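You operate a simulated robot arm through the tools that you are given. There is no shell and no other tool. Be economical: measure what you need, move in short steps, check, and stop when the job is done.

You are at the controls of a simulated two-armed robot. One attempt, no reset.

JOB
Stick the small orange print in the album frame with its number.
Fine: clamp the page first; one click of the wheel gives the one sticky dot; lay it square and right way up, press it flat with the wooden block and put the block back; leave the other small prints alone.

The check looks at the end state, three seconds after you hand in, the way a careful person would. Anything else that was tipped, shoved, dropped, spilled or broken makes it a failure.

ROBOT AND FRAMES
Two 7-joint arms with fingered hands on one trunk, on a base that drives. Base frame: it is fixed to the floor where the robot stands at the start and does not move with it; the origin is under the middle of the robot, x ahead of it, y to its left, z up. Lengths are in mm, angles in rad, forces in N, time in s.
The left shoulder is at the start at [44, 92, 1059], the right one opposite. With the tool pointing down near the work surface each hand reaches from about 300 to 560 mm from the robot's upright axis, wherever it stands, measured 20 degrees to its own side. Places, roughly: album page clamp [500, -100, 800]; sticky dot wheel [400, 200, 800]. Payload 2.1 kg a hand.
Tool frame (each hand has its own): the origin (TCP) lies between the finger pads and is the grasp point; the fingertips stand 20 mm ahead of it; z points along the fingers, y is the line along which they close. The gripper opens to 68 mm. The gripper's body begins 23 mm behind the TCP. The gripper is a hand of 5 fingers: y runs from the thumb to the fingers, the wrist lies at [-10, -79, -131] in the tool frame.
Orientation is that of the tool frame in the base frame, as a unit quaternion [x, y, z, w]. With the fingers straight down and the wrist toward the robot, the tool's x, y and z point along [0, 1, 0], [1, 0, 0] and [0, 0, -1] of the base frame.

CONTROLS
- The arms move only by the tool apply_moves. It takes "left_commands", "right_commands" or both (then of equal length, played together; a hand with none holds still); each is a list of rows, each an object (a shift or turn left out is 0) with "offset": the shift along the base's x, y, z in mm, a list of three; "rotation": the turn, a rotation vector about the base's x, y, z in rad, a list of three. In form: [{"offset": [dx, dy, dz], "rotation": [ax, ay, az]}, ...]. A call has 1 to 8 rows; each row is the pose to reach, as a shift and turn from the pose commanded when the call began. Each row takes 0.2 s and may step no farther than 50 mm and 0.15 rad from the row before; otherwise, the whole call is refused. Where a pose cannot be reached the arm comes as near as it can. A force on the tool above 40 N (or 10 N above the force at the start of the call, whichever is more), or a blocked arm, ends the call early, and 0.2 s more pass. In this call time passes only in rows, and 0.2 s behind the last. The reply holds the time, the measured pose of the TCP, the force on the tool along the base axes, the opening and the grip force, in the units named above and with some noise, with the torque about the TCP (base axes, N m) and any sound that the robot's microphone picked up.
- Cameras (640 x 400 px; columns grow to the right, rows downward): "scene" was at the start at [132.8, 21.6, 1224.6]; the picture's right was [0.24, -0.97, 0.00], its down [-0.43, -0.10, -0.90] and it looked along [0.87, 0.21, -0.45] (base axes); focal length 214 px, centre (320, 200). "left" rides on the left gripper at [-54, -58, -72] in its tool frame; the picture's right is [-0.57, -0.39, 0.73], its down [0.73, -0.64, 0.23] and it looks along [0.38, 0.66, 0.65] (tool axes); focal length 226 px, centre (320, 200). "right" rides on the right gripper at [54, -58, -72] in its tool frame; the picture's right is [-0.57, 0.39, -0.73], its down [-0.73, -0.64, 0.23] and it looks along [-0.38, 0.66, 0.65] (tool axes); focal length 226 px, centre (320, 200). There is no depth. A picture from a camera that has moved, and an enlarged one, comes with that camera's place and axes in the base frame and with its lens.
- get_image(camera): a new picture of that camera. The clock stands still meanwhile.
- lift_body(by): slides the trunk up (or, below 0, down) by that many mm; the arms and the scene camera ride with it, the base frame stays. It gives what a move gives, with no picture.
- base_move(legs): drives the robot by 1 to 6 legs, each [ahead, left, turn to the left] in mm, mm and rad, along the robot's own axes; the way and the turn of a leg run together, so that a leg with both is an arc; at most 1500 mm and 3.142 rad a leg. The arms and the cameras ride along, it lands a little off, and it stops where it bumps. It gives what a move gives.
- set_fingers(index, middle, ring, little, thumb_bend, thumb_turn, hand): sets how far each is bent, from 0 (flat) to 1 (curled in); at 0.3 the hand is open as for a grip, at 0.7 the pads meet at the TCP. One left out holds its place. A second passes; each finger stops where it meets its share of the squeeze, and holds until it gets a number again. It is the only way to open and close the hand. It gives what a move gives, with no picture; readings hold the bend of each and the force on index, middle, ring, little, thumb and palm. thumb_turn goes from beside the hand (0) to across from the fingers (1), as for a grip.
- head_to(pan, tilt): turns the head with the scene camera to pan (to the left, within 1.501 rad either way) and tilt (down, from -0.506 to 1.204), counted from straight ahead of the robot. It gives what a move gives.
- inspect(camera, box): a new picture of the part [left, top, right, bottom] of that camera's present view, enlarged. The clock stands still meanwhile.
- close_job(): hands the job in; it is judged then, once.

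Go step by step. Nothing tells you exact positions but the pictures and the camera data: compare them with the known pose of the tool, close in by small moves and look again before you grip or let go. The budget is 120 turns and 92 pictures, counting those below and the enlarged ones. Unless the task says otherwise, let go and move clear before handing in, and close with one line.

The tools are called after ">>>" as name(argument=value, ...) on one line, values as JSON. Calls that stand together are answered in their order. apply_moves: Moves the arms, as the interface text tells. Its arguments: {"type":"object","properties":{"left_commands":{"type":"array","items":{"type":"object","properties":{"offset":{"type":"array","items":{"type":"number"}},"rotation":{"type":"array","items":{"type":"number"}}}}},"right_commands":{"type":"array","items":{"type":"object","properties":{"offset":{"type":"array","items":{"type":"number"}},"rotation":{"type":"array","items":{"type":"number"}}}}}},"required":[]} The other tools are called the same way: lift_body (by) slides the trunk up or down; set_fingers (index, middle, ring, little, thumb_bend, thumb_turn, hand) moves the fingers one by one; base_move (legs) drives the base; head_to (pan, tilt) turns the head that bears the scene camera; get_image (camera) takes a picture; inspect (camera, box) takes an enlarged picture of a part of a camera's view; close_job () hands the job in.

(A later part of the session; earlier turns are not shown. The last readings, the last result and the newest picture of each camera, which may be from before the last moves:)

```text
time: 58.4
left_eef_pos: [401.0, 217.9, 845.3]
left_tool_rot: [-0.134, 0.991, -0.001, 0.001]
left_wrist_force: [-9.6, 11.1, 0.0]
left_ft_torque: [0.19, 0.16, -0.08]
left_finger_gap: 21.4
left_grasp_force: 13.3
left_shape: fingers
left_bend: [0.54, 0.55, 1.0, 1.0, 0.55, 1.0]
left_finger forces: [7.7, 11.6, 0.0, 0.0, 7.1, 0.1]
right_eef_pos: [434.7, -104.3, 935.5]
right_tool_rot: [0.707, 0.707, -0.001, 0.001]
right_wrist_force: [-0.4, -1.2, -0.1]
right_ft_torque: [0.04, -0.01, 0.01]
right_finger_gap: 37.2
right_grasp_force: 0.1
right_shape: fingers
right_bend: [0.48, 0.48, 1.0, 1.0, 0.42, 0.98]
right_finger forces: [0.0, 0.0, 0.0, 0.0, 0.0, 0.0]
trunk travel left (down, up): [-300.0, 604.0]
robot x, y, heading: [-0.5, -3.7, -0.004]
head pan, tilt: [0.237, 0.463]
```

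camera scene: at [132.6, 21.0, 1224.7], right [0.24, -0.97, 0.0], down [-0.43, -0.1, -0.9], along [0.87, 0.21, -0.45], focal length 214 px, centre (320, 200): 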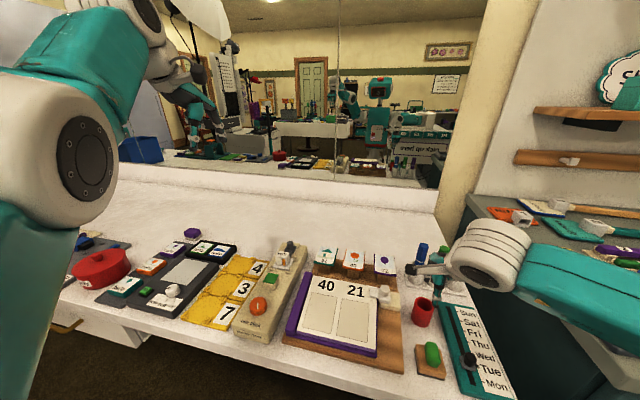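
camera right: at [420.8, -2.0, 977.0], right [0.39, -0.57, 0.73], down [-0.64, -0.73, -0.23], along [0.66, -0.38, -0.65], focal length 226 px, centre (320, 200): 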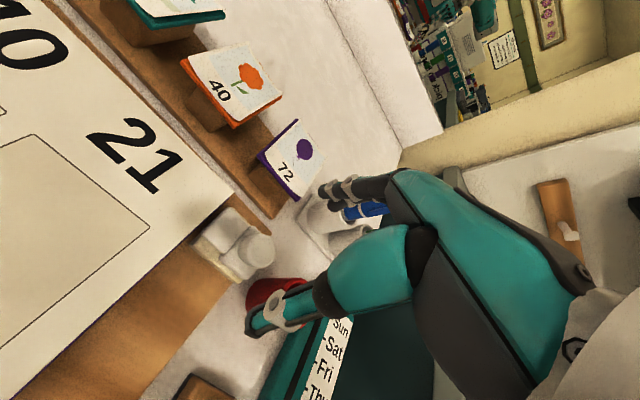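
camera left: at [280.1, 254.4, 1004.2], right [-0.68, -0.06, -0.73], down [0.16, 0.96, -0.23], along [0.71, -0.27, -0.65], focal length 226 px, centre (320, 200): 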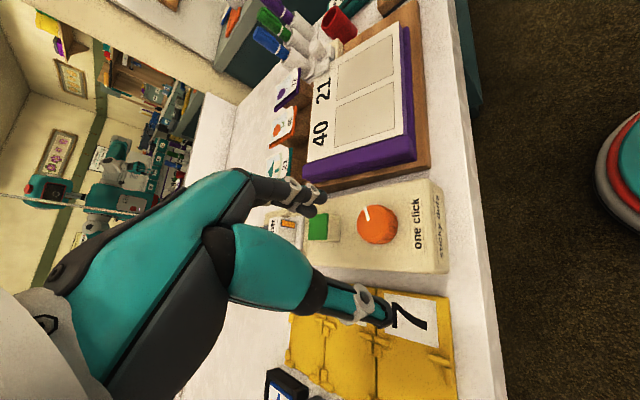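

Now about +0.4 rad past the start, no click yet. Continuing.

>>> apply_moves(left_commands=[{"offset": [-1, 1, 0], "rotation": [0, 0, 0.1]}])

>>> apply_moves(left_commands=[{"rotation": [0, 0, 0.1]}])

>>> inspect(camera="left", box=[220, 80, 480, 300])

```text
time: 58.8
left_eef_pos: [399.6, 219.8, 844.7]
left_tool_rot: [-0.183, 0.983, -0.001, 0.001]
left_wrist_force: [-7.9, 6.8, 0.9]
left_ft_torque: [0.14, 0.17, -0.07]
left_finger_gap: 21.5
left_grasp_force: 13.2
left_shape: fingers
left_bend: [0.55, 0.56, 1.0, 1.0, 0.55, 1.0]
left_finger forces: [7.5, 9.9, 0.0, 0.0, 8.1, 0.0]
right_eef_pos: [434.6, -103.6, 936.7]
right_tool_rot: [0.707, 0.707, 0.0, 0.0]
right_wrist_force: [0.9, 0.5, 0.0]
right_ft_torque: [0.01, -0.03, -0.04]
right_finger_gap: 37.2
right_grasp_force: 0.1
right_shape: fingers
right_bend: [0.48, 0.48, 1.0, 1.0, 0.42, 0.98]
right_finger forces: [0.1, 0.1, 0.1, 0.1, 0.0, 0.0]
trunk travel left (down, up): [-300.0, 604.0]
robot x, y, heading: [-1.3, 2.0, 0.0]
head pan, tilt: [0.237, 0.463]
```

```text
time: 59.2
left_eef_pos: [399.1, 219.8, 844.9]
left_tool_rot: [-0.233, 0.972, -0.002, 0.002]
left_wrist_force: [-9.8, 8.6, 2.3]
left_ft_torque: [0.13, 0.2, -0.05]
left_finger_gap: 21.3
left_grasp_force: 13.1
left_shape: fingers
left_bend: [0.54, 0.56, 1.0, 1.0, 0.56, 1.0]
left_finger forces: [7.9, 11.4, 0.0, 0.1, 7.1, 0.0]
right_eef_pos: [434.5, -105.1, 936.5]
right_tool_rot: [0.707, 0.707, 0.0, 0.0]
right_wrist_force: [0.8, 0.2, 0.4]
right_ft_torque: [-0.01, -0.04, 0.0]
right_finger_gap: 37.2
right_grasp_force: 0.0
right_shape: fingers
right_bend: [0.48, 0.48, 1.0, 1.0, 0.42, 0.98]
right_finger forces: [0.1, 0.0, 0.1, 0.0, 0.0, 0.1]
trunk travel left (down, up): [-300.0, 604.0]
robot x, y, heading: [-1.8, 0.4, -0.0]
head pan, tilt: [0.237, 0.463]
```

```text
1.82 times, centred on (350, 190) of left
camera zoom: at [472.9, 191.9, 917.2], right [0.68, -0.09, -0.72], down [-0.36, -0.9, -0.23], along [-0.63, 0.42, -0.65], focal length 411 px, centre (266, 218)
```

zoom: 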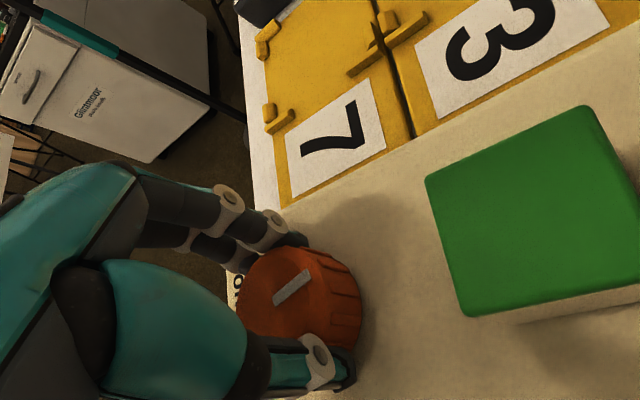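

Pointer at about +34°. A few more steps while the arm can reach.

>>> apply_moves(left_commands=[{"offset": [-1, 0.5, 0], "rotation": [0, 0, 0.1]}])

>>> apply_moves(left_commands=[{"rotation": [0, 0, 0.1]}])

>>> apply_moves(left_commands=[{"rotation": [0, 0, 0.1]}])

>>> apply_moves(left_commands=[{"rotation": [0, 0, 0.1]}])

```text
time: 59.6
left_eef_pos: [398.2, 220.8, 844.6]
left_tool_rot: [-0.281, 0.96, -0.002, 0.003]
left_wrist_force: [-8.2, 6.1, 1.9]
left_ft_torque: [0.1, 0.13, -0.06]
left_finger_gap: 21.7
left_grasp_force: 13.0
left_shape: fingers
left_bend: [0.54, 0.56, 1.0, 1.0, 0.56, 1.0]
left_finger forces: [7.9, 9.8, 0.0, 0.0, 8.0, 0.0]
right_eef_pos: [433.3, -105.3, 936.9]
right_tool_rot: [0.707, 0.707, 0.0, 0.0]
right_wrist_force: [-0.6, 0.5, -0.1]
right_ft_torque: [0.02, -0.04, 0.0]
right_finger_gap: 37.1
right_grasp_force: 0.0
right_shape: fingers
right_bend: [0.48, 0.48, 1.0, 1.0, 0.42, 0.98]
right_finger forces: [0.1, 0.0, 0.0, 0.0, 0.1, 0.1]
trunk travel left (down, up): [-300.0, 604.0]
robot x, y, heading: [1.4, -4.2, 0.0]
head pan, tilt: [0.237, 0.463]
```

```text
time: 60.0
left_eef_pos: [397.1, 219.4, 844.6]
left_tool_rot: [-0.328, 0.945, -0.001, 0.001]
left_wrist_force: [-9.6, 4.5, 0.2]
left_ft_torque: [0.11, 0.21, -0.05]
left_finger_gap: 21.2
left_grasp_force: 13.1
left_shape: fingers
left_bend: [0.54, 0.56, 1.0, 1.0, 0.56, 1.0]
left_finger forces: [7.9, 10.7, 0.1, 0.0, 7.5, 0.0]
right_eef_pos: [434.4, -105.3, 937.1]
right_tool_rot: [0.707, 0.707, 0.001, 0.0]
right_wrist_force: [0.6, -0.5, -0.1]
right_ft_torque: [-0.01, 0.02, 0.0]
right_finger_gap: 37.3
right_grasp_force: 0.0
right_shape: fingers
right_bend: [0.48, 0.48, 1.0, 1.0, 0.42, 0.98]
right_finger forces: [0.0, 0.1, 0.0, 0.0, 0.0, 0.0]
trunk travel left (down, up): [-300.0, 604.0]
robot x, y, heading: [1.9, 1.1, 0.002]
head pan, tilt: [0.237, 0.463]
```

```text
time: 60.4
left_eef_pos: [397.1, 221.7, 844.6]
left_tool_rot: [-0.374, 0.927, -0.001, 0.002]
left_wrist_force: [-11.3, 4.9, 2.0]
left_ft_torque: [0.11, 0.19, -0.07]
left_finger_gap: 21.5
left_grasp_force: 13.4
left_shape: fingers
left_bend: [0.54, 0.56, 1.0, 1.0, 0.56, 1.0]
left_finger forces: [7.8, 11.0, 0.0, 0.0, 7.4, 0.1]
right_eef_pos: [433.7, -106.2, 937.4]
right_tool_rot: [0.708, 0.707, 0.002, 0.001]
right_wrist_force: [1.1, 0.4, 0.3]
right_ft_torque: [0.03, 0.01, 0.02]
right_finger_gap: 37.1
right_grasp_force: 0.1
right_shape: fingers
right_bend: [0.48, 0.48, 1.0, 1.0, 0.42, 0.98]
right_finger forces: [0.0, 0.0, 0.1, 0.0, 0.0, 0.0]
trunk travel left (down, up): [-300.0, 604.0]
robot x, y, heading: [-0.6, -4.1, 0.001]
head pan, tilt: [0.237, 0.463]
```

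```text
time: 60.8
left_eef_pos: [397.3, 219.9, 844.9]
left_tool_rot: [-0.421, 0.907, -0.001, 0.002]
left_wrist_force: [-12.6, 5.2, 2.2]
left_ft_torque: [0.11, 0.21, 0.01]
left_finger_gap: 21.3
left_grasp_force: 13.6
left_shape: fingers
left_bend: [0.54, 0.56, 1.0, 1.0, 0.56, 1.0]
left_finger forces: [8.5, 11.8, 0.0, 0.1, 6.8, 0.1]
right_eef_pos: [433.4, -105.9, 937.5]
right_tool_rot: [0.707, 0.707, 0.001, 0.001]
right_wrist_force: [-0.2, -0.7, 0.0]
right_ft_torque: [0.0, 0.02, 0.0]
right_finger_gap: 37.2
right_grasp_force: 0.1
right_shape: fingers
right_bend: [0.48, 0.48, 1.0, 1.0, 0.42, 0.98]
right_finger forces: [0.0, 0.0, 0.0, 0.1, 0.0, 0.0]
trunk travel left (down, up): [-300.0, 604.0]
robot x, y, heading: [-0.6, 5.6, 0.001]
head pan, tilt: [0.237, 0.463]
```

About +57° now. I'll keep on toward 90° and beyond.

>>> apply_moves(left_commands=[{"offset": [-2, 0, 0], "rotation": [0, 0, 0.1]}])

>>> apply_moves(left_commands=[{"rotation": [0, 0, 0.1]}])

>>> apply_moves(left_commands=[{"rotation": [0, 0, 0.1]}])

>>> inspect(camera="scene", box=[210, 225, 330, 345])

```text
time: 61.2
left_eef_pos: [396.2, 219.3, 845.2]
left_tool_rot: [-0.466, 0.885, 0.0, 0.004]
left_wrist_force: [-9.4, 3.5, 0.3]
left_ft_torque: [0.03, 0.18, -0.05]
left_finger_gap: 21.5
left_grasp_force: 12.9
left_shape: fingers
left_bend: [0.54, 0.56, 1.0, 1.0, 0.56, 0.98]
left_finger forces: [8.2, 9.5, 0.0, 0.0, 7.8, 0.0]
right_eef_pos: [433.9, -105.6, 936.5]
right_tool_rot: [0.707, 0.707, -0.001, 0.0]
right_wrist_force: [0.1, -1.0, -0.7]
right_ft_torque: [-0.03, 0.03, 0.03]
right_finger_gap: 37.4
right_grasp_force: 0.1
right_shape: fingers
right_bend: [0.48, 0.48, 1.0, 1.0, 0.42, 0.98]
right_finger forces: [0.1, 0.0, 0.0, 0.0, 0.1, 0.1]
trunk travel left (down, up): [-300.0, 604.0]
robot x, y, heading: [1.0, -2.0, -0.002]
head pan, tilt: [0.237, 0.463]
```

```text
time: 61.6
left_eef_pos: [395.4, 219.3, 844.8]
left_tool_rot: [-0.509, 0.861, -0.001, 0.001]
left_wrist_force: [-5.3, 1.8, -0.7]
left_ft_torque: [0.01, 0.11, -0.05]
left_finger_gap: 21.6
left_grasp_force: 12.7
left_shape: fingers
left_bend: [0.54, 0.58, 1.0, 1.0, 0.5, 0.97]
left_finger forces: [7.0, 8.9, 0.1, 0.0, 9.0, 0.0]
right_eef_pos: [435.5, -106.4, 936.0]
right_tool_rot: [0.708, 0.707, 0.0, 0.0]
right_wrist_force: [0.7, 0.3, -0.7]
right_ft_torque: [0.0, -0.04, 0.01]
right_finger_gap: 37.2
right_grasp_force: 0.0
right_shape: fingers
right_bend: [0.48, 0.48, 1.0, 1.0, 0.42, 0.98]
right_finger forces: [0.1, 0.0, 0.1, 0.0, 0.0, 0.0]
trunk travel left (down, up): [-300.0, 604.0]
robot x, y, heading: [-0.4, -6.1, -0.001]
head pan, tilt: [0.237, 0.463]
```

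```text
time: 62.0
left_eef_pos: [390.7, 216.5, 846.4]
left_tool_rot: [-0.552, 0.834, -0.001, 0.002]
left_wrist_force: [0.6, 4.2, -11.5]
left_ft_torque: [0.06, 0.06, 0.04]
left_finger_gap: 22.2
left_grasp_force: 11.1
left_shape: fingers
left_bend: [0.56, 0.62, 1.0, 1.0, 0.49, 0.93]
left_finger forces: [5.8, 5.6, 0.0, 0.0, 10.9, 0.0]
left hand out of reach, approached as far as the arm can: row 1
right_eef_pos: [436.5, -104.9, 936.3]
right_tool_rot: [0.707, 0.707, -0.001, -0.001]
right_wrist_force: [0.6, 0.0, 0.0]
right_ft_torque: [0.03, 0.01, 0.0]
right_finger_gap: 37.1
right_grasp_force: 0.0
right_shape: fingers
right_bend: [0.48, 0.48, 1.0, 1.0, 0.42, 0.98]
right_finger forces: [0.0, 0.1, 0.0, 0.0, 0.1, 0.1]
trunk travel left (down, up): [-300.0, 604.0]
robot x, y, heading: [-1.8, -1.1, 0.002]
head pan, tilt: [0.237, 0.463]
```

```text
3.33 times, centred on (270, 285) of scene
camera zoom: at [133.9, 22.3, 1224.3], right [0.24, -0.97, 0.0], down [-0.43, -0.11, -0.89], along [0.87, 0.21, -0.45], focal length 715 px, centre (487, -83)
```

zoom: 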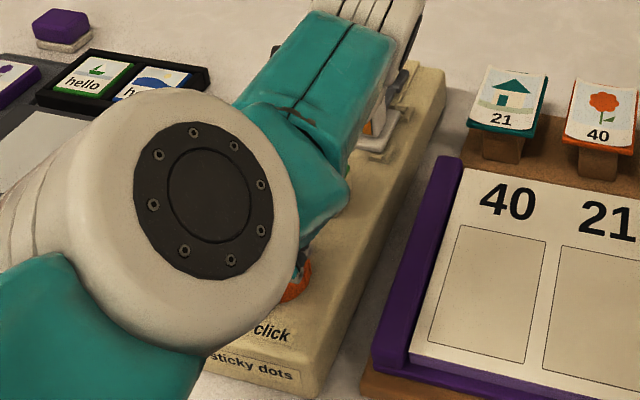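

The reach limit is near again, so I'll release, lift straight up, untwist and inspect the dispenser.

>>> set_fingers(hand="left", index=0.34, middle=0.34, thumb_bend=0.32)

>>> apply_moves(left_commands=[{"offset": [0, 0, 30], "rotation": [0, 0, -0.1]}, {"offset": [0, 0, 60], "rotation": [0, 0, -0.2]}, {"offset": [0, 0, 100], "rotation": [0, 0, -0.34]}, {"offset": [0, 0, 120], "rotation": [0, 0, -0.48]}, {"offset": [0, 0, 120], "rotation": [0, 0, -0.62]}, {"offset": [0, 0, 120], "rotation": [0, 0, -0.76]}, {"offset": [0, 0, 120], "rotation": [0, 0, -0.9]}, {"offset": [0, 0, 120], "rotation": [0, 0, -1.04]}])

>>> apply_moves(left_commands=[{"rotation": [0, 0, -0.14]}, {"rotation": [0, 0, -0.28]}, {"rotation": [0, 0, -0.42]}, {"rotation": [0, 0, -0.56]}, {"rotation": [0, 0, -0.7]}, {"offset": [-20, -20, 0], "rotation": [0, 0, -0.84]}, {"offset": [-40, -40, 0], "rotation": [0, 0, -0.98]}, {"offset": [-50, -60, 0], "rotation": [0, 0, -1.12]}])

>>> inspect(camera="scene", box=[210, 225, 330, 345])

```text
time: 63.0
left_eef_pos: [390.4, 215.9, 848.4]
left_tool_rot: [-0.551, 0.834, 0.0, 0.001]
left_wrist_force: [0.4, 0.5, -0.7]
left_ft_torque: [-0.01, 0.0, 0.01]
left_finger_gap: 57.2
left_grasp_force: 0.1
left_shape: fingers
left_bend: [0.34, 0.34, 1.0, 1.0, 0.32, 0.98]
left_finger forces: [0.1, 0.0, 0.0, 0.0, 0.0, 0.0]
right_eef_pos: [435.6, -105.6, 935.9]
right_tool_rot: [0.707, 0.708, 0.0, 0.0]
right_wrist_force: [0.3, 0.0, -0.2]
right_ft_torque: [-0.03, -0.02, -0.02]
right_finger_gap: 37.1
right_grasp_force: 0.2
right_shape: fingers
right_bend: [0.48, 0.48, 1.0, 1.0, 0.42, 0.98]
right_finger forces: [0.1, 0.0, 0.0, 0.1, 0.0, 0.0]
trunk travel left (down, up): [-300.0, 604.0]
robot x, y, heading: [-1.1, -1.7, -0.002]
head pan, tilt: [0.237, 0.463]
```

```text
time: 64.8
left_eef_pos: [462.6, 210.8, 976.0]
left_tool_rot: [-0.063, 0.998, -0.001, 0.002]
left_wrist_force: [0.0, 0.6, -0.4]
left_ft_torque: [-0.02, 0.01, 0.01]
left_finger_gap: 57.6
left_grasp_force: 0.1
left_shape: fingers
left_bend: [0.34, 0.34, 1.0, 1.0, 0.32, 0.98]
left_finger forces: [0.0, 0.0, 0.1, 0.0, 0.0, 0.0]
left hand out of reach, approached as far as the arm can: row 1, 2, 3, 4, 5, 6, 7, 8
right_eef_pos: [433.9, -105.9, 936.3]
right_tool_rot: [0.707, 0.707, 0.0, 0.0]
right_wrist_force: [-0.6, 0.1, 0.2]
right_ft_torque: [0.01, 0.01, 0.02]
right_finger_gap: 37.3
right_grasp_force: 0.1
right_shape: fingers
right_bend: [0.48, 0.48, 1.0, 1.0, 0.42, 0.98]
right_finger forces: [0.0, 0.0, 0.1, 0.0, 0.1, 0.0]
trunk travel left (down, up): [-300.0, 604.0]
robot x, y, heading: [-0.3, -0.9, -0.002]
head pan, tilt: [0.237, 0.463]
```

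```text
time: 66.6
left_eef_pos: [528.8, 141.5, 997.6]
left_tool_rot: [0.477, 0.879, -0.001, 0.0]
left_wrist_force: [-0.2, 0.1, 0.1]
left_ft_torque: [0.03, -0.02, 0.0]
left_finger_gap: 57.3
left_grasp_force: 0.1
left_shape: fingers
left_bend: [0.34, 0.34, 1.0, 1.0, 0.32, 0.98]
left_finger forces: [0.1, 0.0, 0.1, 0.0, 0.0, 0.0]
left hand out of reach, approached as far as the arm can: row 1, 2, 3, 4, 5, 6, 7, 8
right_eef_pos: [434.6, -106.2, 936.8]
right_tool_rot: [0.707, 0.708, -0.001, 0.0]
right_wrist_force: [-0.1, -0.8, 0.1]
right_ft_torque: [-0.04, 0.0, -0.01]
right_finger_gap: 37.5
right_grasp_force: 0.0
right_shape: fingers
right_bend: [0.48, 0.48, 1.0, 1.0, 0.42, 0.98]
right_finger forces: [0.0, 0.0, 0.0, 0.1, 0.1, 0.0]
trunk travel left (down, up): [-300.0, 604.0]
robot x, y, heading: [-0.6, -1.1, 0.002]
head pan, tilt: [0.237, 0.463]
```

```text
3.33 times, centred on (270, 285) of scene
camera zoom: at [132.9, 21.4, 1224.6], right [0.24, -0.97, 0.0], down [-0.43, -0.1, -0.9], along [0.87, 0.21, -0.45], focal length 715 px, centre (487, -83)
```

zoom: 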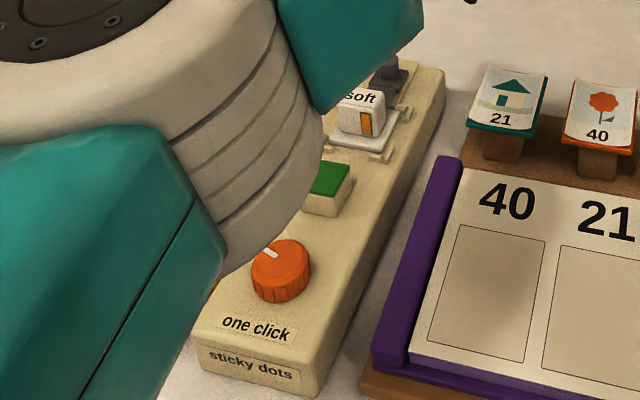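

Pointer is at about +62°, still no dot. The arm is caught at its limit again; I'll unwind it the way that worked before: untwist, stretch outward, then come back in.

>>> apply_moves(left_commands=[{"offset": [0, 30, 30], "rotation": [0, 0, -0.14]}, {"offset": [30, 60, 60], "rotation": [0, 0, -0.28]}, {"offset": [60, 95, 60], "rotation": [0, 0, -0.42]}, {"offset": [95, 125, 60], "rotation": [0, 0, -0.54]}, {"offset": [130, 155, 60], "rotation": [0, 0, -0.54]}, {"offset": [160, 190, 40], "rotation": [0, 0, -0.54]}, {"offset": [190, 220, 20], "rotation": [0, 0, -0.54]}, {"offset": [210, 240, 10], "rotation": [0, 0, -0.54]}])

>>> apply_moves(left_commands=[{"offset": [-30, -30, 0]}, {"offset": [-60, -60, 0]}, {"offset": [-90, -90, 0]}, {"offset": [-120, -120, 0]}, {"offset": [-150, -130, 0]}])

```text
refused: row 2 steps farther than a row can; nothing moved
```

```text
time: 67.8
left_eef_pos: [490.6, 25.7, 1026.4]
left_tool_rot: [0.475, 0.88, -0.003, 0.0]
left_wrist_force: [0.2, 0.6, -0.5]
left_ft_torque: [0.0, -0.01, -0.02]
left_finger_gap: 57.3
left_grasp_force: 0.1
left_shape: fingers
left_bend: [0.34, 0.34, 1.0, 1.0, 0.32, 0.98]
left_finger forces: [0.1, 0.0, 0.1, 0.1, 0.0, 0.0]
left hand out of reach, approached as far as the arm can: row 1, 2, 3, 4, 5
right_eef_pos: [435.0, -106.0, 935.7]
right_tool_rot: [0.707, 0.707, 0.0, 0.0]
right_wrist_force: [0.2, -0.4, -0.1]
right_ft_torque: [0.0, -0.01, -0.02]
right_finger_gap: 37.6
right_grasp_force: 0.0
right_shape: fingers
right_bend: [0.48, 0.48, 1.0, 1.0, 0.42, 0.98]
right_finger forces: [0.0, 0.0, 0.0, 0.1, 0.1, 0.0]
trunk travel left (down, up): [-300.0, 604.0]
robot x, y, heading: [-0.5, 2.2, 0.003]
head pan, tilt: [0.237, 0.463]
```

One call was refused for too large a step. I'll redo the outward stretch with smaller steps.

>>> apply_moves(left_commands=[{"offset": [10, 35, 15], "rotation": [0, 0, -0.14]}, {"offset": [25, 70, 30], "rotation": [0, 0, -0.28]}, {"offset": [40, 110, 40], "rotation": [0, 0, -0.42]}, {"offset": [60, 150, 40], "rotation": [0, 0, -0.54]}, {"offset": [85, 190, 40], "rotation": [0, 0, -0.54]}, {"offset": [110, 230, 40], "rotation": [0, 0, -0.54]}, {"offset": [140, 268, 40], "rotation": [0, 0, -0.54]}, {"offset": [170, 300, 30], "rotation": [0, 0, -0.54]}])

>>> apply_moves(left_commands=[{"offset": [30, 25, -10]}, {"offset": [60, 50, -20]}, {"offset": [90, 75, -30]}, {"offset": [110, 90, -40]}])

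```text
time: 69.6
left_eef_pos: [517.8, 263.2, 1027.1]
left_tool_rot: [0.693, 0.72, -0.002, 0.001]
left_wrist_force: [0.2, 0.3, 0.9]
left_ft_torque: [0.03, -0.01, 0.01]
left_finger_gap: 57.5
left_grasp_force: 0.1
left_shape: fingers
left_bend: [0.34, 0.34, 1.0, 1.0, 0.32, 0.98]
left_finger forces: [0.0, 0.0, 0.0, 0.0, 0.1, 0.0]
left hand out of reach, approached as far as the arm can: row 1, 3, 4, 5, 6, 7, 8
right_eef_pos: [434.1, -105.9, 935.5]
right_tool_rot: [0.707, 0.707, 0.001, 0.0]
right_wrist_force: [-0.4, 0.1, 0.3]
right_ft_torque: [0.01, 0.01, 0.0]
right_finger_gap: 37.0
right_grasp_force: 0.0
right_shape: fingers
right_bend: [0.48, 0.48, 1.0, 1.0, 0.42, 0.98]
right_finger forces: [0.0, 0.1, 0.1, 0.0, 0.0, 0.0]
trunk travel left (down, up): [-300.0, 604.0]
robot x, y, heading: [1.5, -0.8, -0.001]
head pan, tilt: [0.237, 0.463]
```

```text
time: 70.6
left_eef_pos: [512.8, 294.8, 1003.6]
left_tool_rot: [0.693, 0.721, -0.001, 0.0]
left_wrist_force: [-0.2, -0.5, 0.2]
left_ft_torque: [0.0, 0.01, 0.03]
left_finger_gap: 57.4
left_grasp_force: 0.0
left_shape: fingers
left_bend: [0.34, 0.34, 1.0, 1.0, 0.32, 0.98]
left_finger forces: [0.1, 0.1, 0.1, 0.1, 0.0, 0.0]
left hand out of reach, approached as far as the arm can: row 1, 2, 3, 4
right_eef_pos: [435.5, -105.7, 936.2]
right_tool_rot: [0.707, 0.707, 0.0, 0.0]
right_wrist_force: [-0.2, 0.0, -0.8]
right_ft_torque: [0.0, -0.03, 0.0]
right_finger_gap: 36.9
right_grasp_force: 0.0
right_shape: fingers
right_bend: [0.48, 0.48, 1.0, 1.0, 0.42, 0.98]
right_finger forces: [0.0, 0.0, 0.1, 0.0, 0.1, 0.1]
trunk travel left (down, up): [-300.0, 604.0]
robot x, y, heading: [-0.7, -0.1, -0.003]
head pan, tilt: [0.237, 0.463]
```

>>> apply_moves(left_commands=[{"offset": [-40, -20, 0]}, {"offset": [-80, -40, 0]}, {"offset": [-115, -60, 0]}, {"offset": [-150, -75, 0]}])

>>> inspect(camera="scene", box=[200, 225, 320, 345])

```text
time: 71.6
left_eef_pos: [372.1, 224.8, 997.8]
left_tool_rot: [0.694, 0.72, -0.002, 0.001]
left_wrist_force: [-0.6, -0.4, -0.6]
left_ft_torque: [-0.02, 0.01, 0.02]
left_finger_gap: 57.3
left_grasp_force: 0.2
left_shape: fingers
left_bend: [0.34, 0.34, 1.0, 1.0, 0.32, 0.98]
left_finger forces: [0.0, 0.1, 0.0, 0.1, 0.0, 0.1]
left hand out of reach, approached as far as the arm can: row 4
right_eef_pos: [436.1, -104.2, 935.3]
right_tool_rot: [0.707, 0.707, 0.0, 0.0]
right_wrist_force: [-0.6, 0.5, 0.1]
right_ft_torque: [0.0, -0.01, 0.0]
right_finger_gap: 37.3
right_grasp_force: 0.0
right_shape: fingers
right_bend: [0.48, 0.48, 1.0, 1.0, 0.42, 0.98]
right_finger forces: [0.0, 0.1, 0.0, 0.0, 0.0, 0.0]
trunk travel left (down, up): [-300.0, 604.0]
robot x, y, heading: [-4.2, 2.2, 0.003]
head pan, tilt: [0.237, 0.463]
```

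```text
3.33 times, centred on (260, 285) of scene
camera zoom: at [133.0, 21.6, 1224.6], right [0.24, -0.97, 0.0], down [-0.43, -0.1, -0.9], along [0.87, 0.21, -0.45], focal length 715 px, centre (520, -83)
```

zoom: 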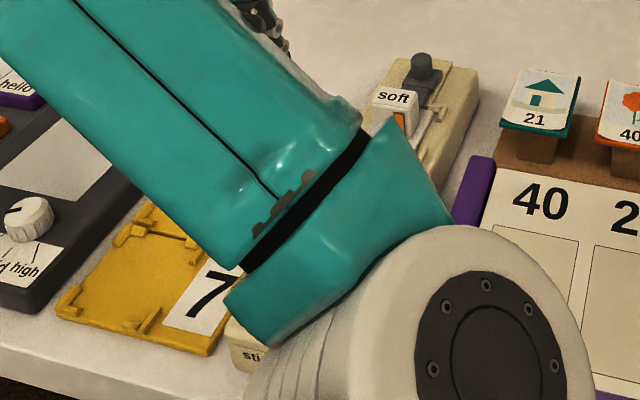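

The arm is wound up with its elbow inward. I'll unwind it by turning the hand clockwise, high above the table, then look again.

>>> apply_moves(left_commands=[{"offset": [10, 5, 20], "rotation": [0, 0, -0.15]}, {"offset": [20, 10, 40], "rotation": [0, 0, -0.3]}, {"offset": [30, 15, 60], "rotation": [0, 0, -0.45]}, {"offset": [30, 20, 80], "rotation": [0, 0, -0.6]}, {"offset": [30, 20, 100], "rotation": [0, 0, -0.75]}, {"offset": [30, 20, 120], "rotation": [0, 0, -0.9]}, {"offset": [30, 20, 140], "rotation": [0, 0, -1.05]}, {"offset": [30, 20, 150], "rotation": [0, 0, -1.2]}])

>>> get_image(camera="scene")

```text
time: 73.4
left_eef_pos: [389.8, 246.0, 1143.0]
left_tool_rot: [0.978, 0.207, 0.0, -0.001]
left_wrist_force: [0.3, -0.1, 0.0]
left_ft_torque: [0.02, 0.0, 0.03]
left_finger_gap: 57.3
left_grasp_force: 0.1
left_shape: fingers
left_bend: [0.34, 0.34, 1.0, 1.0, 0.32, 0.98]
left_finger forces: [0.0, 0.0, 0.0, 0.0, 0.0, 0.1]
left hand out of reach, approached as far as the arm can: row 8
right_eef_pos: [435.2, -105.3, 935.7]
right_tool_rot: [0.707, 0.707, 0.0, 0.0]
right_wrist_force: [0.2, 0.0, 0.3]
right_ft_torque: [0.03, 0.0, 0.03]
right_finger_gap: 37.0
right_grasp_force: 0.1
right_shape: fingers
right_bend: [0.48, 0.48, 1.0, 1.0, 0.42, 0.98]
right_finger forces: [0.0, 0.1, 0.1, 0.0, 0.0, 0.0]
trunk travel left (down, up): [-300.0, 604.0]
robot x, y, heading: [2.3, 2.6, -0.001]
head pan, tilt: [0.237, 0.463]
```

```text
33 pictures are left
camera scene: at [133.0, 21.2, 1224.6], right [0.24, -0.97, 0.0], down [-0.43, -0.1, -0.9], along [0.87, 0.21, -0.45], focal length 214 px, centre (320, 200)
```

scene: 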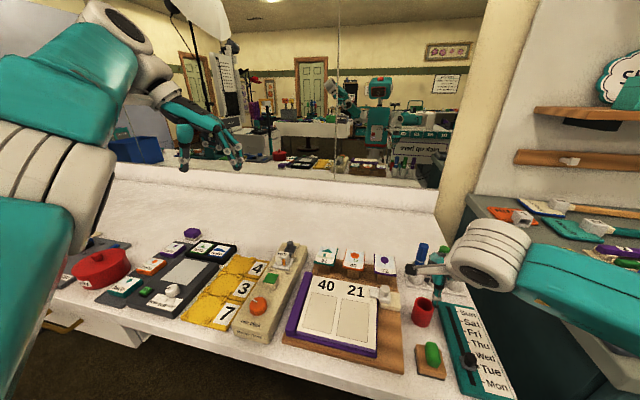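

The arm is unwound and the dispenser is in clear view. A close look at it for any change.

>>> inspect(camera="scene", box=[230, 235, 310, 315])

```text
5.00 times, centred on (270, 275) of scene
camera zoom: at [133.0, 21.2, 1224.6], right [0.24, -0.97, 0.0], down [-0.43, -0.1, -0.9], along [0.87, 0.21, -0.45], focal length 1072 px, centre (570, -175)
```

zoom: 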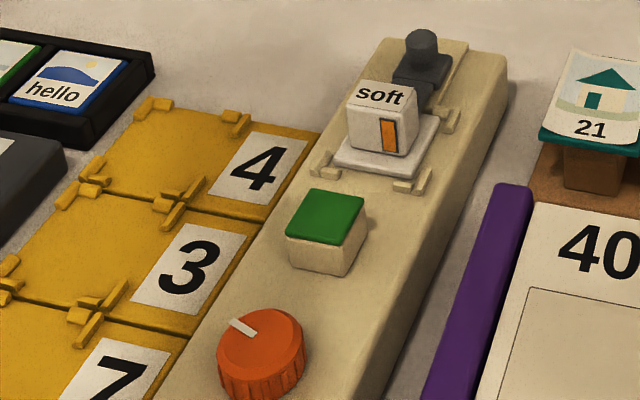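

The pointer stands at +65°. The only label, "one click", lies at the 180° side, which I never quite reached, so I'll turn counter-clockwise on to it. Back down with the hand at −0.4 rad.

>>> apply_moves(left_commands=[{"offset": [2, -5, -40], "rotation": [0, 0, 0.12]}, {"offset": [4, -10, -80], "rotation": [0, 0, 0.25]}, {"offset": [5, -15, -120], "rotation": [0, 0, 0.38]}, {"offset": [6, -20, -160], "rotation": [0, 0, 0.5]}, {"offset": [8, -25, -200], "rotation": [0, 0, 0.63]}, {"offset": [9, -31, -240], "rotation": [0, 0, 0.75]}])

```text
time: 74.8
left_eef_pos: [505.1, 259.6, 896.9]
left_tool_rot: [0.836, 0.548, -0.002, 0.0]
left_wrist_force: [-0.2, -0.3, 0.2]
left_ft_torque: [-0.01, -0.01, 0.0]
left_finger_gap: 57.5
left_grasp_force: 0.0
left_shape: fingers
left_bend: [0.34, 0.34, 1.0, 1.0, 0.32, 0.98]
left_finger forces: [0.1, 0.0, 0.0, 0.0, 0.0, 0.0]
left hand out of reach, approached as far as the arm can: row 1, 2, 3, 4, 5, 6
right_eef_pos: [435.7, -104.3, 935.8]
right_tool_rot: [0.707, 0.707, 0.0, 0.0]
right_wrist_force: [0.6, -0.6, -0.6]
right_ft_torque: [-0.01, 0.03, -0.03]
right_finger_gap: 36.9
right_grasp_force: 0.2
right_shape: fingers
right_bend: [0.48, 0.48, 1.0, 1.0, 0.42, 0.98]
right_finger forces: [0.1, 0.0, 0.0, 0.0, 0.1, 0.1]
trunk travel left (down, up): [-300.0, 604.0]
robot x, y, heading: [2.4, 0.7, 0.0]
head pan, tilt: [0.237, 0.463]
```

The base for moves is the pose actually reached, so I can simply shift inward from here.

>>> apply_moves(left_commands=[{"offset": [-40, -16, 10]}, {"offset": [-80, -32, 10]}, {"offset": [-106, -45, 5]}])

```text
time: 75.6
left_eef_pos: [507.3, 253.3, 897.0]
left_tool_rot: [0.837, 0.547, -0.002, 0.001]
left_wrist_force: [-0.4, 0.2, 0.2]
left_ft_torque: [-0.01, -0.02, 0.01]
left_finger_gap: 57.5
left_grasp_force: 0.1
left_shape: fingers
left_bend: [0.34, 0.34, 1.0, 1.0, 0.32, 0.98]
left_finger forces: [0.0, 0.1, 0.0, 0.0, 0.1, 0.0]
left hand out of reach, approached as far as the arm can: row 1, 2, 3
right_eef_pos: [436.1, -105.1, 936.0]
right_tool_rot: [0.707, 0.707, 0.0, -0.001]
right_wrist_force: [-0.4, -0.4, -0.7]
right_ft_torque: [-0.01, 0.0, 0.03]
right_finger_gap: 37.1
right_grasp_force: 0.1
right_shape: fingers
right_bend: [0.48, 0.48, 1.0, 1.0, 0.42, 0.98]
right_finger forces: [0.0, 0.1, 0.0, 0.0, 0.0, 0.1]
trunk travel left (down, up): [-300.0, 604.0]
robot x, y, heading: [0.0, 3.2, -0.001]
head pan, tilt: [0.237, 0.463]
```

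The elbow branch is wrong again. I'll repeat the recovery that worked best: neutral orientation, stretch out to the left at z≈985, then come in.

>>> apply_moves(left_commands=[{"offset": [0, 10, 40]}, {"offset": [0, 30, 80], "rotation": [0, 0, 0.1]}, {"offset": [0, 65, 90], "rotation": [0, 0, 0.2]}, {"offset": [0, 105, 90], "rotation": [0, 0, 0.3]}, {"offset": [0, 145, 90], "rotation": [0, 0, 0.4]}, {"offset": [20, 185, 90], "rotation": [0, 0, 0.44]}, {"offset": [50, 220, 90], "rotation": [0, 0, 0.44]}, {"offset": [80, 250, 90], "rotation": [0, 0, 0.44]}])

>>> apply_moves(left_commands=[{"offset": [-30, -30, 0]}, {"offset": [-60, -60, 0]}, {"offset": [-90, -90, 0]}, {"offset": [-120, -120, 0]}])

```text
time: 77.4
left_eef_pos: [461.0, 392.1, 971.2]
left_tool_rot: [0.697, 0.717, -0.002, 0.0]
left_wrist_force: [-0.7, -0.3, 0.5]
left_ft_torque: [-0.01, 0.01, 0.03]
left_finger_gap: 57.2
left_grasp_force: 0.1
left_shape: fingers
left_bend: [0.34, 0.34, 1.0, 1.0, 0.32, 0.98]
left_finger forces: [0.1, 0.1, 0.0, 0.0, 0.0, 0.1]
left hand out of reach, approached as far as the arm can: row 3, 4, 5, 6, 7, 8
right_eef_pos: [435.1, -105.0, 935.6]
right_tool_rot: [0.708, 0.707, 0.0, 0.0]
right_wrist_force: [0.2, 0.3, 0.7]
right_ft_torque: [-0.01, -0.02, 0.01]
right_finger_gap: 37.4
right_grasp_force: 0.0
right_shape: fingers
right_bend: [0.48, 0.48, 1.0, 1.0, 0.42, 0.98]
right_finger forces: [0.0, 0.1, 0.0, 0.0, 0.1, 0.1]
trunk travel left (down, up): [-300.0, 604.0]
robot x, y, heading: [-0.2, -3.3, 0.005]
head pan, tilt: [0.237, 0.463]
```

```text
time: 78.4
left_eef_pos: [343.7, 273.0, 972.1]
left_tool_rot: [0.698, 0.716, -0.002, 0.001]
left_wrist_force: [-0.4, 0.5, 0.1]
left_ft_torque: [-0.02, 0.02, -0.01]
left_finger_gap: 57.5
left_grasp_force: 0.1
left_shape: fingers
left_bend: [0.34, 0.34, 1.0, 1.0, 0.32, 0.98]
left_finger forces: [0.0, 0.1, 0.0, 0.1, 0.1, 0.1]
right_eef_pos: [436.1, -105.4, 936.3]
right_tool_rot: [0.707, 0.707, 0.0, -0.001]
right_wrist_force: [-0.6, -1.1, 0.1]
right_ft_torque: [0.0, -0.02, -0.01]
right_finger_gap: 36.9
right_grasp_force: 0.1
right_shape: fingers
right_bend: [0.48, 0.48, 1.0, 1.0, 0.42, 0.98]
right_finger forces: [0.0, 0.1, 0.1, 0.1, 0.0, 0.0]
trunk travel left (down, up): [-300.0, 604.0]
robot x, y, heading: [-3.1, -1.4, -0.001]
head pan, tilt: [0.237, 0.463]
```

Recovered. Now over the wheel with the hand at about −0.45 rad and down.

>>> apply_moves(left_commands=[{"offset": [14, -15, -20], "rotation": [0, 0, -0.12]}, {"offset": [28, -30, -40], "rotation": [0, 0, -0.24]}, {"offset": [42, -45, -60], "rotation": [0, 0, -0.36]}, {"offset": [55, -57, -80], "rotation": [0, 0, -0.48]}, {"offset": [55, -57, -105], "rotation": [0, 0, -0.48]}, {"offset": [55, -57, -127], "rotation": [0, 0, -0.48]}])

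>>> set_fingers(hand="left", index=0.85, middle=0.85, thumb_bend=0.8)

>>> apply_moves(left_commands=[{"rotation": [0, 0, 0.1]}, {"rotation": [0, 0, 0.2]}])

>>> inspect(camera="left", box=[220, 100, 480, 320])

```text
time: 79.8
left_eef_pos: [400.7, 217.7, 845.0]
left_tool_rot: [0.848, 0.53, -0.002, 0.0]
left_wrist_force: [-0.2, -0.6, -1.5]
left_ft_torque: [-0.04, 0.02, 0.01]
left_finger_gap: 57.3
left_grasp_force: 0.1
left_shape: fingers
left_bend: [0.34, 0.34, 1.0, 1.0, 0.32, 0.98]
left_finger forces: [0.0, 0.0, 0.0, 0.1, 0.0, 0.0]
right_eef_pos: [434.5, -105.2, 937.1]
right_tool_rot: [0.707, 0.707, -0.001, -0.001]
right_wrist_force: [0.3, -0.2, 0.3]
right_ft_torque: [-0.01, 0.01, 0.03]
right_finger_gap: 37.3
right_grasp_force: 0.1
right_shape: fingers
right_bend: [0.48, 0.48, 1.0, 1.0, 0.42, 0.98]
right_finger forces: [0.1, 0.0, 0.0, 0.0, 0.0, 0.1]
trunk travel left (down, up): [-300.0, 604.0]
robot x, y, heading: [2.5, 0.9, 0.002]
head pan, tilt: [0.237, 0.463]
```

```text
time: 80.8
left_eef_pos: [400.3, 217.2, 846.2]
left_tool_rot: [0.847, 0.531, -0.003, -0.001]
left_wrist_force: [3.8, 2.0, -2.1]
left_ft_torque: [0.06, -0.06, 0.01]
left_finger_gap: 23.4
left_grasp_force: 11.9
left_shape: fingers
left_bend: [0.57, 0.62, 1.0, 1.0, 0.46, 0.97]
left_finger forces: [6.6, 7.5, 0.0, 0.0, 10.9, 0.1]
right_eef_pos: [435.2, -106.6, 936.1]
right_tool_rot: [0.707, 0.707, 0.0, 0.0]
right_wrist_force: [0.6, 0.3, -0.1]
right_ft_torque: [-0.04, -0.02, -0.01]
right_finger_gap: 37.3
right_grasp_force: 0.0
right_shape: fingers
right_bend: [0.48, 0.48, 1.0, 1.0, 0.42, 0.98]
right_finger forces: [0.0, 0.0, 0.0, 0.0, 0.0, 0.0]
trunk travel left (down, up): [-300.0, 604.0]
robot x, y, heading: [2.5, 1.3, -0.002]
head pan, tilt: [0.237, 0.463]
```

```text
time: 81.4
left_eef_pos: [401.3, 218.1, 846.7]
left_tool_rot: [0.79, 0.613, -0.002, 0.001]
left_wrist_force: [6.1, 4.7, -4.3]
left_ft_torque: [0.08, -0.1, -0.01]
left_finger_gap: 23.4
left_grasp_force: 13.1
left_shape: fingers
left_bend: [0.57, 0.61, 1.0, 1.0, 0.52, 0.97]
left_finger forces: [6.7, 8.7, 0.0, 0.1, 10.0, 0.0]
right_eef_pos: [435.7, -105.7, 936.4]
right_tool_rot: [0.707, 0.707, -0.001, -0.001]
right_wrist_force: [-0.6, 0.2, 0.0]
right_ft_torque: [-0.01, 0.04, 0.0]
right_finger_gap: 36.9
right_grasp_force: 0.0
right_shape: fingers
right_bend: [0.48, 0.48, 1.0, 1.0, 0.42, 0.98]
right_finger forces: [0.0, 0.1, 0.1, 0.1, 0.1, 0.0]
trunk travel left (down, up): [-300.0, 604.0]
robot x, y, heading: [-0.7, 1.2, 0.001]
head pan, tilt: [0.237, 0.463]
```

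```text
1.82 times, centred on (350, 210) of left
camera zoom: at [330.7, 178.7, 918.8], right [-0.52, -0.46, -0.72], down [-0.44, 0.87, -0.23], along [0.73, 0.2, -0.65], focal length 411 px, centre (266, 182)
```

zoom: 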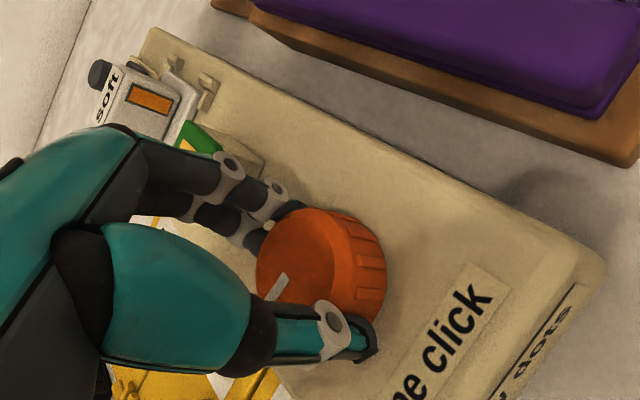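

Pointer now at about +87° and gripped well. Continuing counter-clockwise.

>>> apply_moves(left_commands=[{"offset": [0.5, 0, 0], "rotation": [0, 0, 0.1]}, {"offset": [0.5, 0, 0], "rotation": [0, 0, 0.2]}])

>>> apply_moves(left_commands=[{"rotation": [0, 0, 0.1]}, {"rotation": [0, 0, 0.2]}])

>>> apply_moves(left_commands=[{"offset": [0, 0.5, 0], "rotation": [0, 0, 0.1]}, {"offset": [0, 0.5, 0], "rotation": [0, 0, 0.2]}])

>>> apply_moves(left_commands=[{"rotation": [0, 0, 0.1]}, {"rotation": [0, 0, 0.2]}])

>>> apply_moves(left_commands=[{"offset": [0, 1, 0], "rotation": [0, 0, 0.1]}, {"offset": [0, 1, 0], "rotation": [0, 0, 0.2]}])

>>> inspect(camera="left", box=[220, 100, 480, 320])

```text
time: 82.0
left_eef_pos: [402.1, 218.0, 846.5]
left_tool_rot: [0.724, 0.689, -0.003, 0.0]
left_wrist_force: [2.2, 6.5, -4.1]
left_ft_torque: [0.08, -0.05, -0.1]
left_finger_gap: 23.1
left_grasp_force: 12.5
left_shape: fingers
left_bend: [0.57, 0.61, 1.0, 1.0, 0.52, 0.99]
left_finger forces: [5.8, 8.5, 0.0, 0.1, 11.4, 0.0]
right_eef_pos: [436.5, -104.9, 935.5]
right_tool_rot: [0.708, 0.707, 0.0, 0.0]
right_wrist_force: [-1.0, 0.1, 0.7]
right_ft_torque: [0.02, 0.02, -0.01]
right_finger_gap: 37.2
right_grasp_force: 0.0
right_shape: fingers
right_bend: [0.48, 0.48, 1.0, 1.0, 0.42, 0.98]
right_finger forces: [0.0, 0.0, 0.0, 0.0, 0.0, 0.1]
trunk travel left (down, up): [-300.0, 604.0]
robot x, y, heading: [0.8, -1.1, 0.001]
head pan, tilt: [0.237, 0.463]
```

```text
time: 82.6
left_eef_pos: [400.4, 217.9, 846.2]
left_tool_rot: [0.652, 0.758, -0.002, 0.0]
left_wrist_force: [4.0, 8.2, -5.0]
left_ft_torque: [0.18, -0.12, -0.09]
left_finger_gap: 23.2
left_grasp_force: 13.1
left_shape: fingers
left_bend: [0.57, 0.6, 1.0, 1.0, 0.52, 1.0]
left_finger forces: [6.5, 9.4, 0.0, 0.1, 9.9, 0.0]
right_eef_pos: [436.6, -105.1, 936.3]
right_tool_rot: [0.707, 0.707, -0.002, 0.0]
right_wrist_force: [0.3, 0.3, -0.3]
right_ft_torque: [-0.02, 0.01, 0.04]
right_finger_gap: 37.0
right_grasp_force: 0.0
right_shape: fingers
right_bend: [0.48, 0.48, 1.0, 1.0, 0.42, 0.98]
right_finger forces: [0.1, 0.1, 0.0, 0.1, 0.1, 0.1]
trunk travel left (down, up): [-300.0, 604.0]
robot x, y, heading: [0.3, 2.6, 0.002]
head pan, tilt: [0.237, 0.463]
```

```text
time: 83.2
left_eef_pos: [401.6, 218.2, 847.2]
left_tool_rot: [0.573, 0.82, -0.002, 0.001]
left_wrist_force: [2.4, 10.3, -3.4]
left_ft_torque: [0.16, -0.1, -0.07]
left_finger_gap: 22.8
left_grasp_force: 13.2
left_shape: fingers
left_bend: [0.57, 0.6, 1.0, 1.0, 0.52, 1.0]
left_finger forces: [6.5, 10.0, 0.0, 0.0, 9.6, 0.0]
right_eef_pos: [435.9, -104.2, 937.4]
right_tool_rot: [0.707, 0.707, -0.001, 0.0]
right_wrist_force: [0.2, -0.1, 0.0]
right_ft_torque: [0.0, -0.03, 0.01]
right_finger_gap: 37.2
right_grasp_force: 0.1
right_shape: fingers
right_bend: [0.48, 0.48, 1.0, 1.0, 0.42, 0.98]
right_finger forces: [0.0, 0.0, 0.0, 0.1, 0.0, 0.1]
trunk travel left (down, up): [-300.0, 604.0]
robot x, y, heading: [-3.4, -2.0, 0.001]
head pan, tilt: [0.237, 0.463]
```

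```text
time: 83.8
left_eef_pos: [399.7, 217.3, 845.3]
left_tool_rot: [0.488, 0.873, -0.003, 0.001]
left_wrist_force: [0.6, 12.5, -1.6]
left_ft_torque: [0.17, -0.08, -0.08]
left_finger_gap: 23.1
left_grasp_force: 13.0
left_shape: fingers
left_bend: [0.57, 0.59, 1.0, 1.0, 0.53, 1.0]
left_finger forces: [6.4, 10.6, 0.0, 0.1, 9.7, 0.0]
right_eef_pos: [435.8, -104.4, 936.3]
right_tool_rot: [0.707, 0.707, -0.001, 0.0]
right_wrist_force: [0.3, 0.2, -0.4]
right_ft_torque: [0.02, 0.01, -0.03]
right_finger_gap: 36.8
right_grasp_force: 0.1
right_shape: fingers
right_bend: [0.48, 0.48, 1.0, 1.0, 0.42, 0.98]
right_finger forces: [0.0, 0.0, 0.0, 0.0, 0.1, 0.0]
trunk travel left (down, up): [-300.0, 604.0]
robot x, y, heading: [2.4, 0.0, -0.003]
head pan, tilt: [0.237, 0.463]
```

```text
time: 84.4
left_eef_pos: [400.1, 219.2, 846.5]
left_tool_rot: [0.398, 0.917, -0.002, 0.0]
left_wrist_force: [-1.6, 11.5, -3.0]
left_ft_torque: [0.21, -0.02, -0.04]
left_finger_gap: 22.9
left_grasp_force: 12.5
left_shape: fingers
left_bend: [0.57, 0.59, 1.0, 1.0, 0.53, 1.0]
left_finger forces: [6.5, 9.6, 0.0, 0.1, 10.0, 0.0]
right_eef_pos: [435.4, -104.0, 935.2]
right_tool_rot: [0.707, 0.707, -0.001, 0.001]
right_wrist_force: [-0.6, 1.5, -0.1]
right_ft_torque: [0.0, 0.01, -0.01]
right_finger_gap: 37.1
right_grasp_force: 0.0
right_shape: fingers
right_bend: [0.48, 0.48, 1.0, 1.0, 0.42, 0.98]
right_finger forces: [0.1, 0.1, 0.0, 0.0, 0.0, 0.0]
trunk travel left (down, up): [-300.0, 604.0]
robot x, y, heading: [-0.2, 0.5, -0.003]
head pan, tilt: [0.237, 0.463]
```

```text
1.82 times, centred on (350, 210) of left
camera zoom: at [394.1, 139.2, 918.9], right [0.1, -0.68, -0.72], down [-0.97, 0.1, -0.23], along [0.23, 0.73, -0.65], focal length 411 px, centre (266, 182)
```

zoom: 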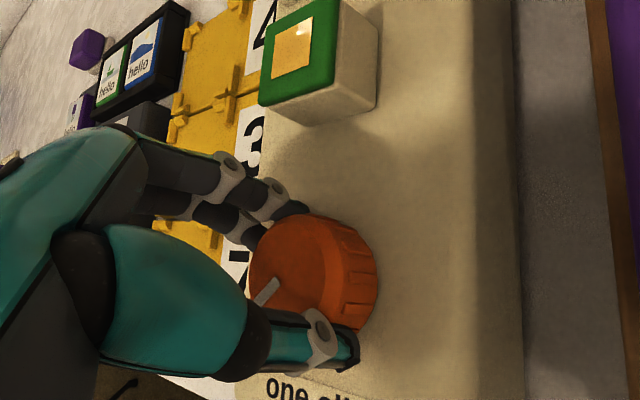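

A square dot now sits on the green pad, so the click happened. I'll release the wheel, lift, untwist and park the left hand back out of the way, then check the space before driving closer to the prints.

>>> set_fingers(hand="left", index=0.34, middle=0.34, thumb_bend=0.32)

>>> apply_moves(left_commands=[{"offset": [0, 0, 30]}, {"offset": [-5, 0, 60], "rotation": [0, 0, -0.12]}, {"offset": [-15, 5, 100], "rotation": [0, 0, -0.25]}, {"offset": [-25, 15, 140], "rotation": [0, 0, -0.38]}, {"offset": [-35, 35, 175], "rotation": [0, 0, -0.5]}, {"offset": [-45, 55, 205], "rotation": [0, 0, -0.62]}, {"offset": [-55, 75, 235], "rotation": [0, 0, -0.73]}, {"offset": [-60, 95, 260], "rotation": [0, 0, -0.73]}])

>>> head_to(pan=0.05, tilt=1.0)

>>> get_image(camera="scene")

```text
time: 85.4
left_eef_pos: [399.8, 217.3, 846.6]
left_tool_rot: [0.4, 0.916, -0.001, 0.001]
left_wrist_force: [0.1, 0.2, -0.2]
left_ft_torque: [0.0, 0.04, -0.01]
left_finger_gap: 57.4
left_grasp_force: 0.0
left_shape: fingers
left_bend: [0.34, 0.34, 1.0, 1.0, 0.32, 0.98]
left_finger forces: [0.0, 0.1, 0.0, 0.0, 0.0, 0.1]
right_eef_pos: [435.3, -105.6, 936.0]
right_tool_rot: [0.707, 0.707, 0.0, 0.0]
right_wrist_force: [-0.2, -0.2, 0.2]
right_ft_torque: [0.01, 0.0, -0.01]
right_finger_gap: 37.1
right_grasp_force: 0.2
right_shape: fingers
right_bend: [0.48, 0.48, 1.0, 1.0, 0.42, 0.98]
right_finger forces: [0.0, 0.1, 0.0, 0.0, 0.1, 0.0]
trunk travel left (down, up): [-300.0, 604.0]
robot x, y, heading: [-3.7, 0.3, -0.0]
head pan, tilt: [0.237, 0.463]
```

```text
time: 87.2
left_eef_pos: [339.7, 313.4, 1105.8]
left_tool_rot: [0.701, 0.713, -0.003, 0.0]
left_wrist_force: [-0.2, -0.9, 0.0]
left_ft_torque: [0.04, -0.01, 0.0]
left_finger_gap: 57.1
left_grasp_force: 0.1
left_shape: fingers
left_bend: [0.34, 0.34, 1.0, 1.0, 0.32, 0.98]
left_finger forces: [0.0, 0.0, 0.1, 0.0, 0.0, 0.0]
right_eef_pos: [434.9, -105.2, 935.5]
right_tool_rot: [0.707, 0.707, 0.0, 0.001]
right_wrist_force: [-0.2, -1.0, -0.1]
right_ft_torque: [0.01, 0.01, -0.02]
right_finger_gap: 37.1
right_grasp_force: 0.1
right_shape: fingers
right_bend: [0.48, 0.48, 1.0, 1.0, 0.42, 0.98]
right_finger forces: [0.0, 0.0, 0.0, 0.1, 0.0, 0.1]
trunk travel left (down, up): [-300.0, 604.0]
robot x, y, heading: [2.3, 1.2, 0.003]
head pan, tilt: [0.237, 0.463]
```

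```text
time: 88.2
left_eef_pos: [340.3, 314.6, 1107.2]
left_tool_rot: [0.7, 0.714, -0.002, 0.0]
left_wrist_force: [-0.1, -0.5, 0.2]
left_ft_torque: [-0.04, 0.0, 0.0]
left_finger_gap: 57.3
left_grasp_force: 0.1
left_shape: fingers
left_bend: [0.34, 0.34, 1.0, 1.0, 0.32, 0.98]
left_finger forces: [0.0, 0.0, 0.1, 0.0, 0.1, 0.0]
right_eef_pos: [435.9, -105.1, 935.6]
right_tool_rot: [0.707, 0.707, 0.0, 0.0]
right_wrist_force: [0.0, 0.1, 0.8]
right_ft_torque: [-0.02, -0.03, -0.02]
right_finger_gap: 37.2
right_grasp_force: 0.0
right_shape: fingers
right_bend: [0.48, 0.48, 1.0, 1.0, 0.42, 0.98]
right_finger forces: [0.0, 0.0, 0.0, 0.0, 0.0, 0.1]
trunk travel left (down, up): [-300.0, 604.0]
robot x, y, heading: [1.2, -1.2, 0.001]
head pan, tilt: [0.051, 1.0]
```

```text
29 pictures are left
camera scene: at [113.4, 3.4, 1180.2], right [0.05, -1.0, 0.0], down [-0.84, -0.04, -0.54], along [0.54, 0.03, -0.84], focal length 214 px, centre (320, 200)
```

scene: 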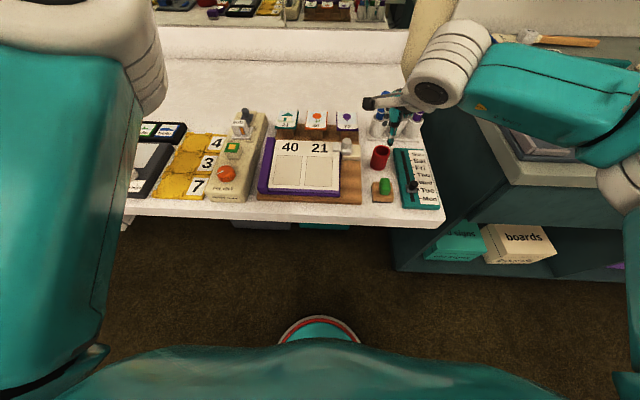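

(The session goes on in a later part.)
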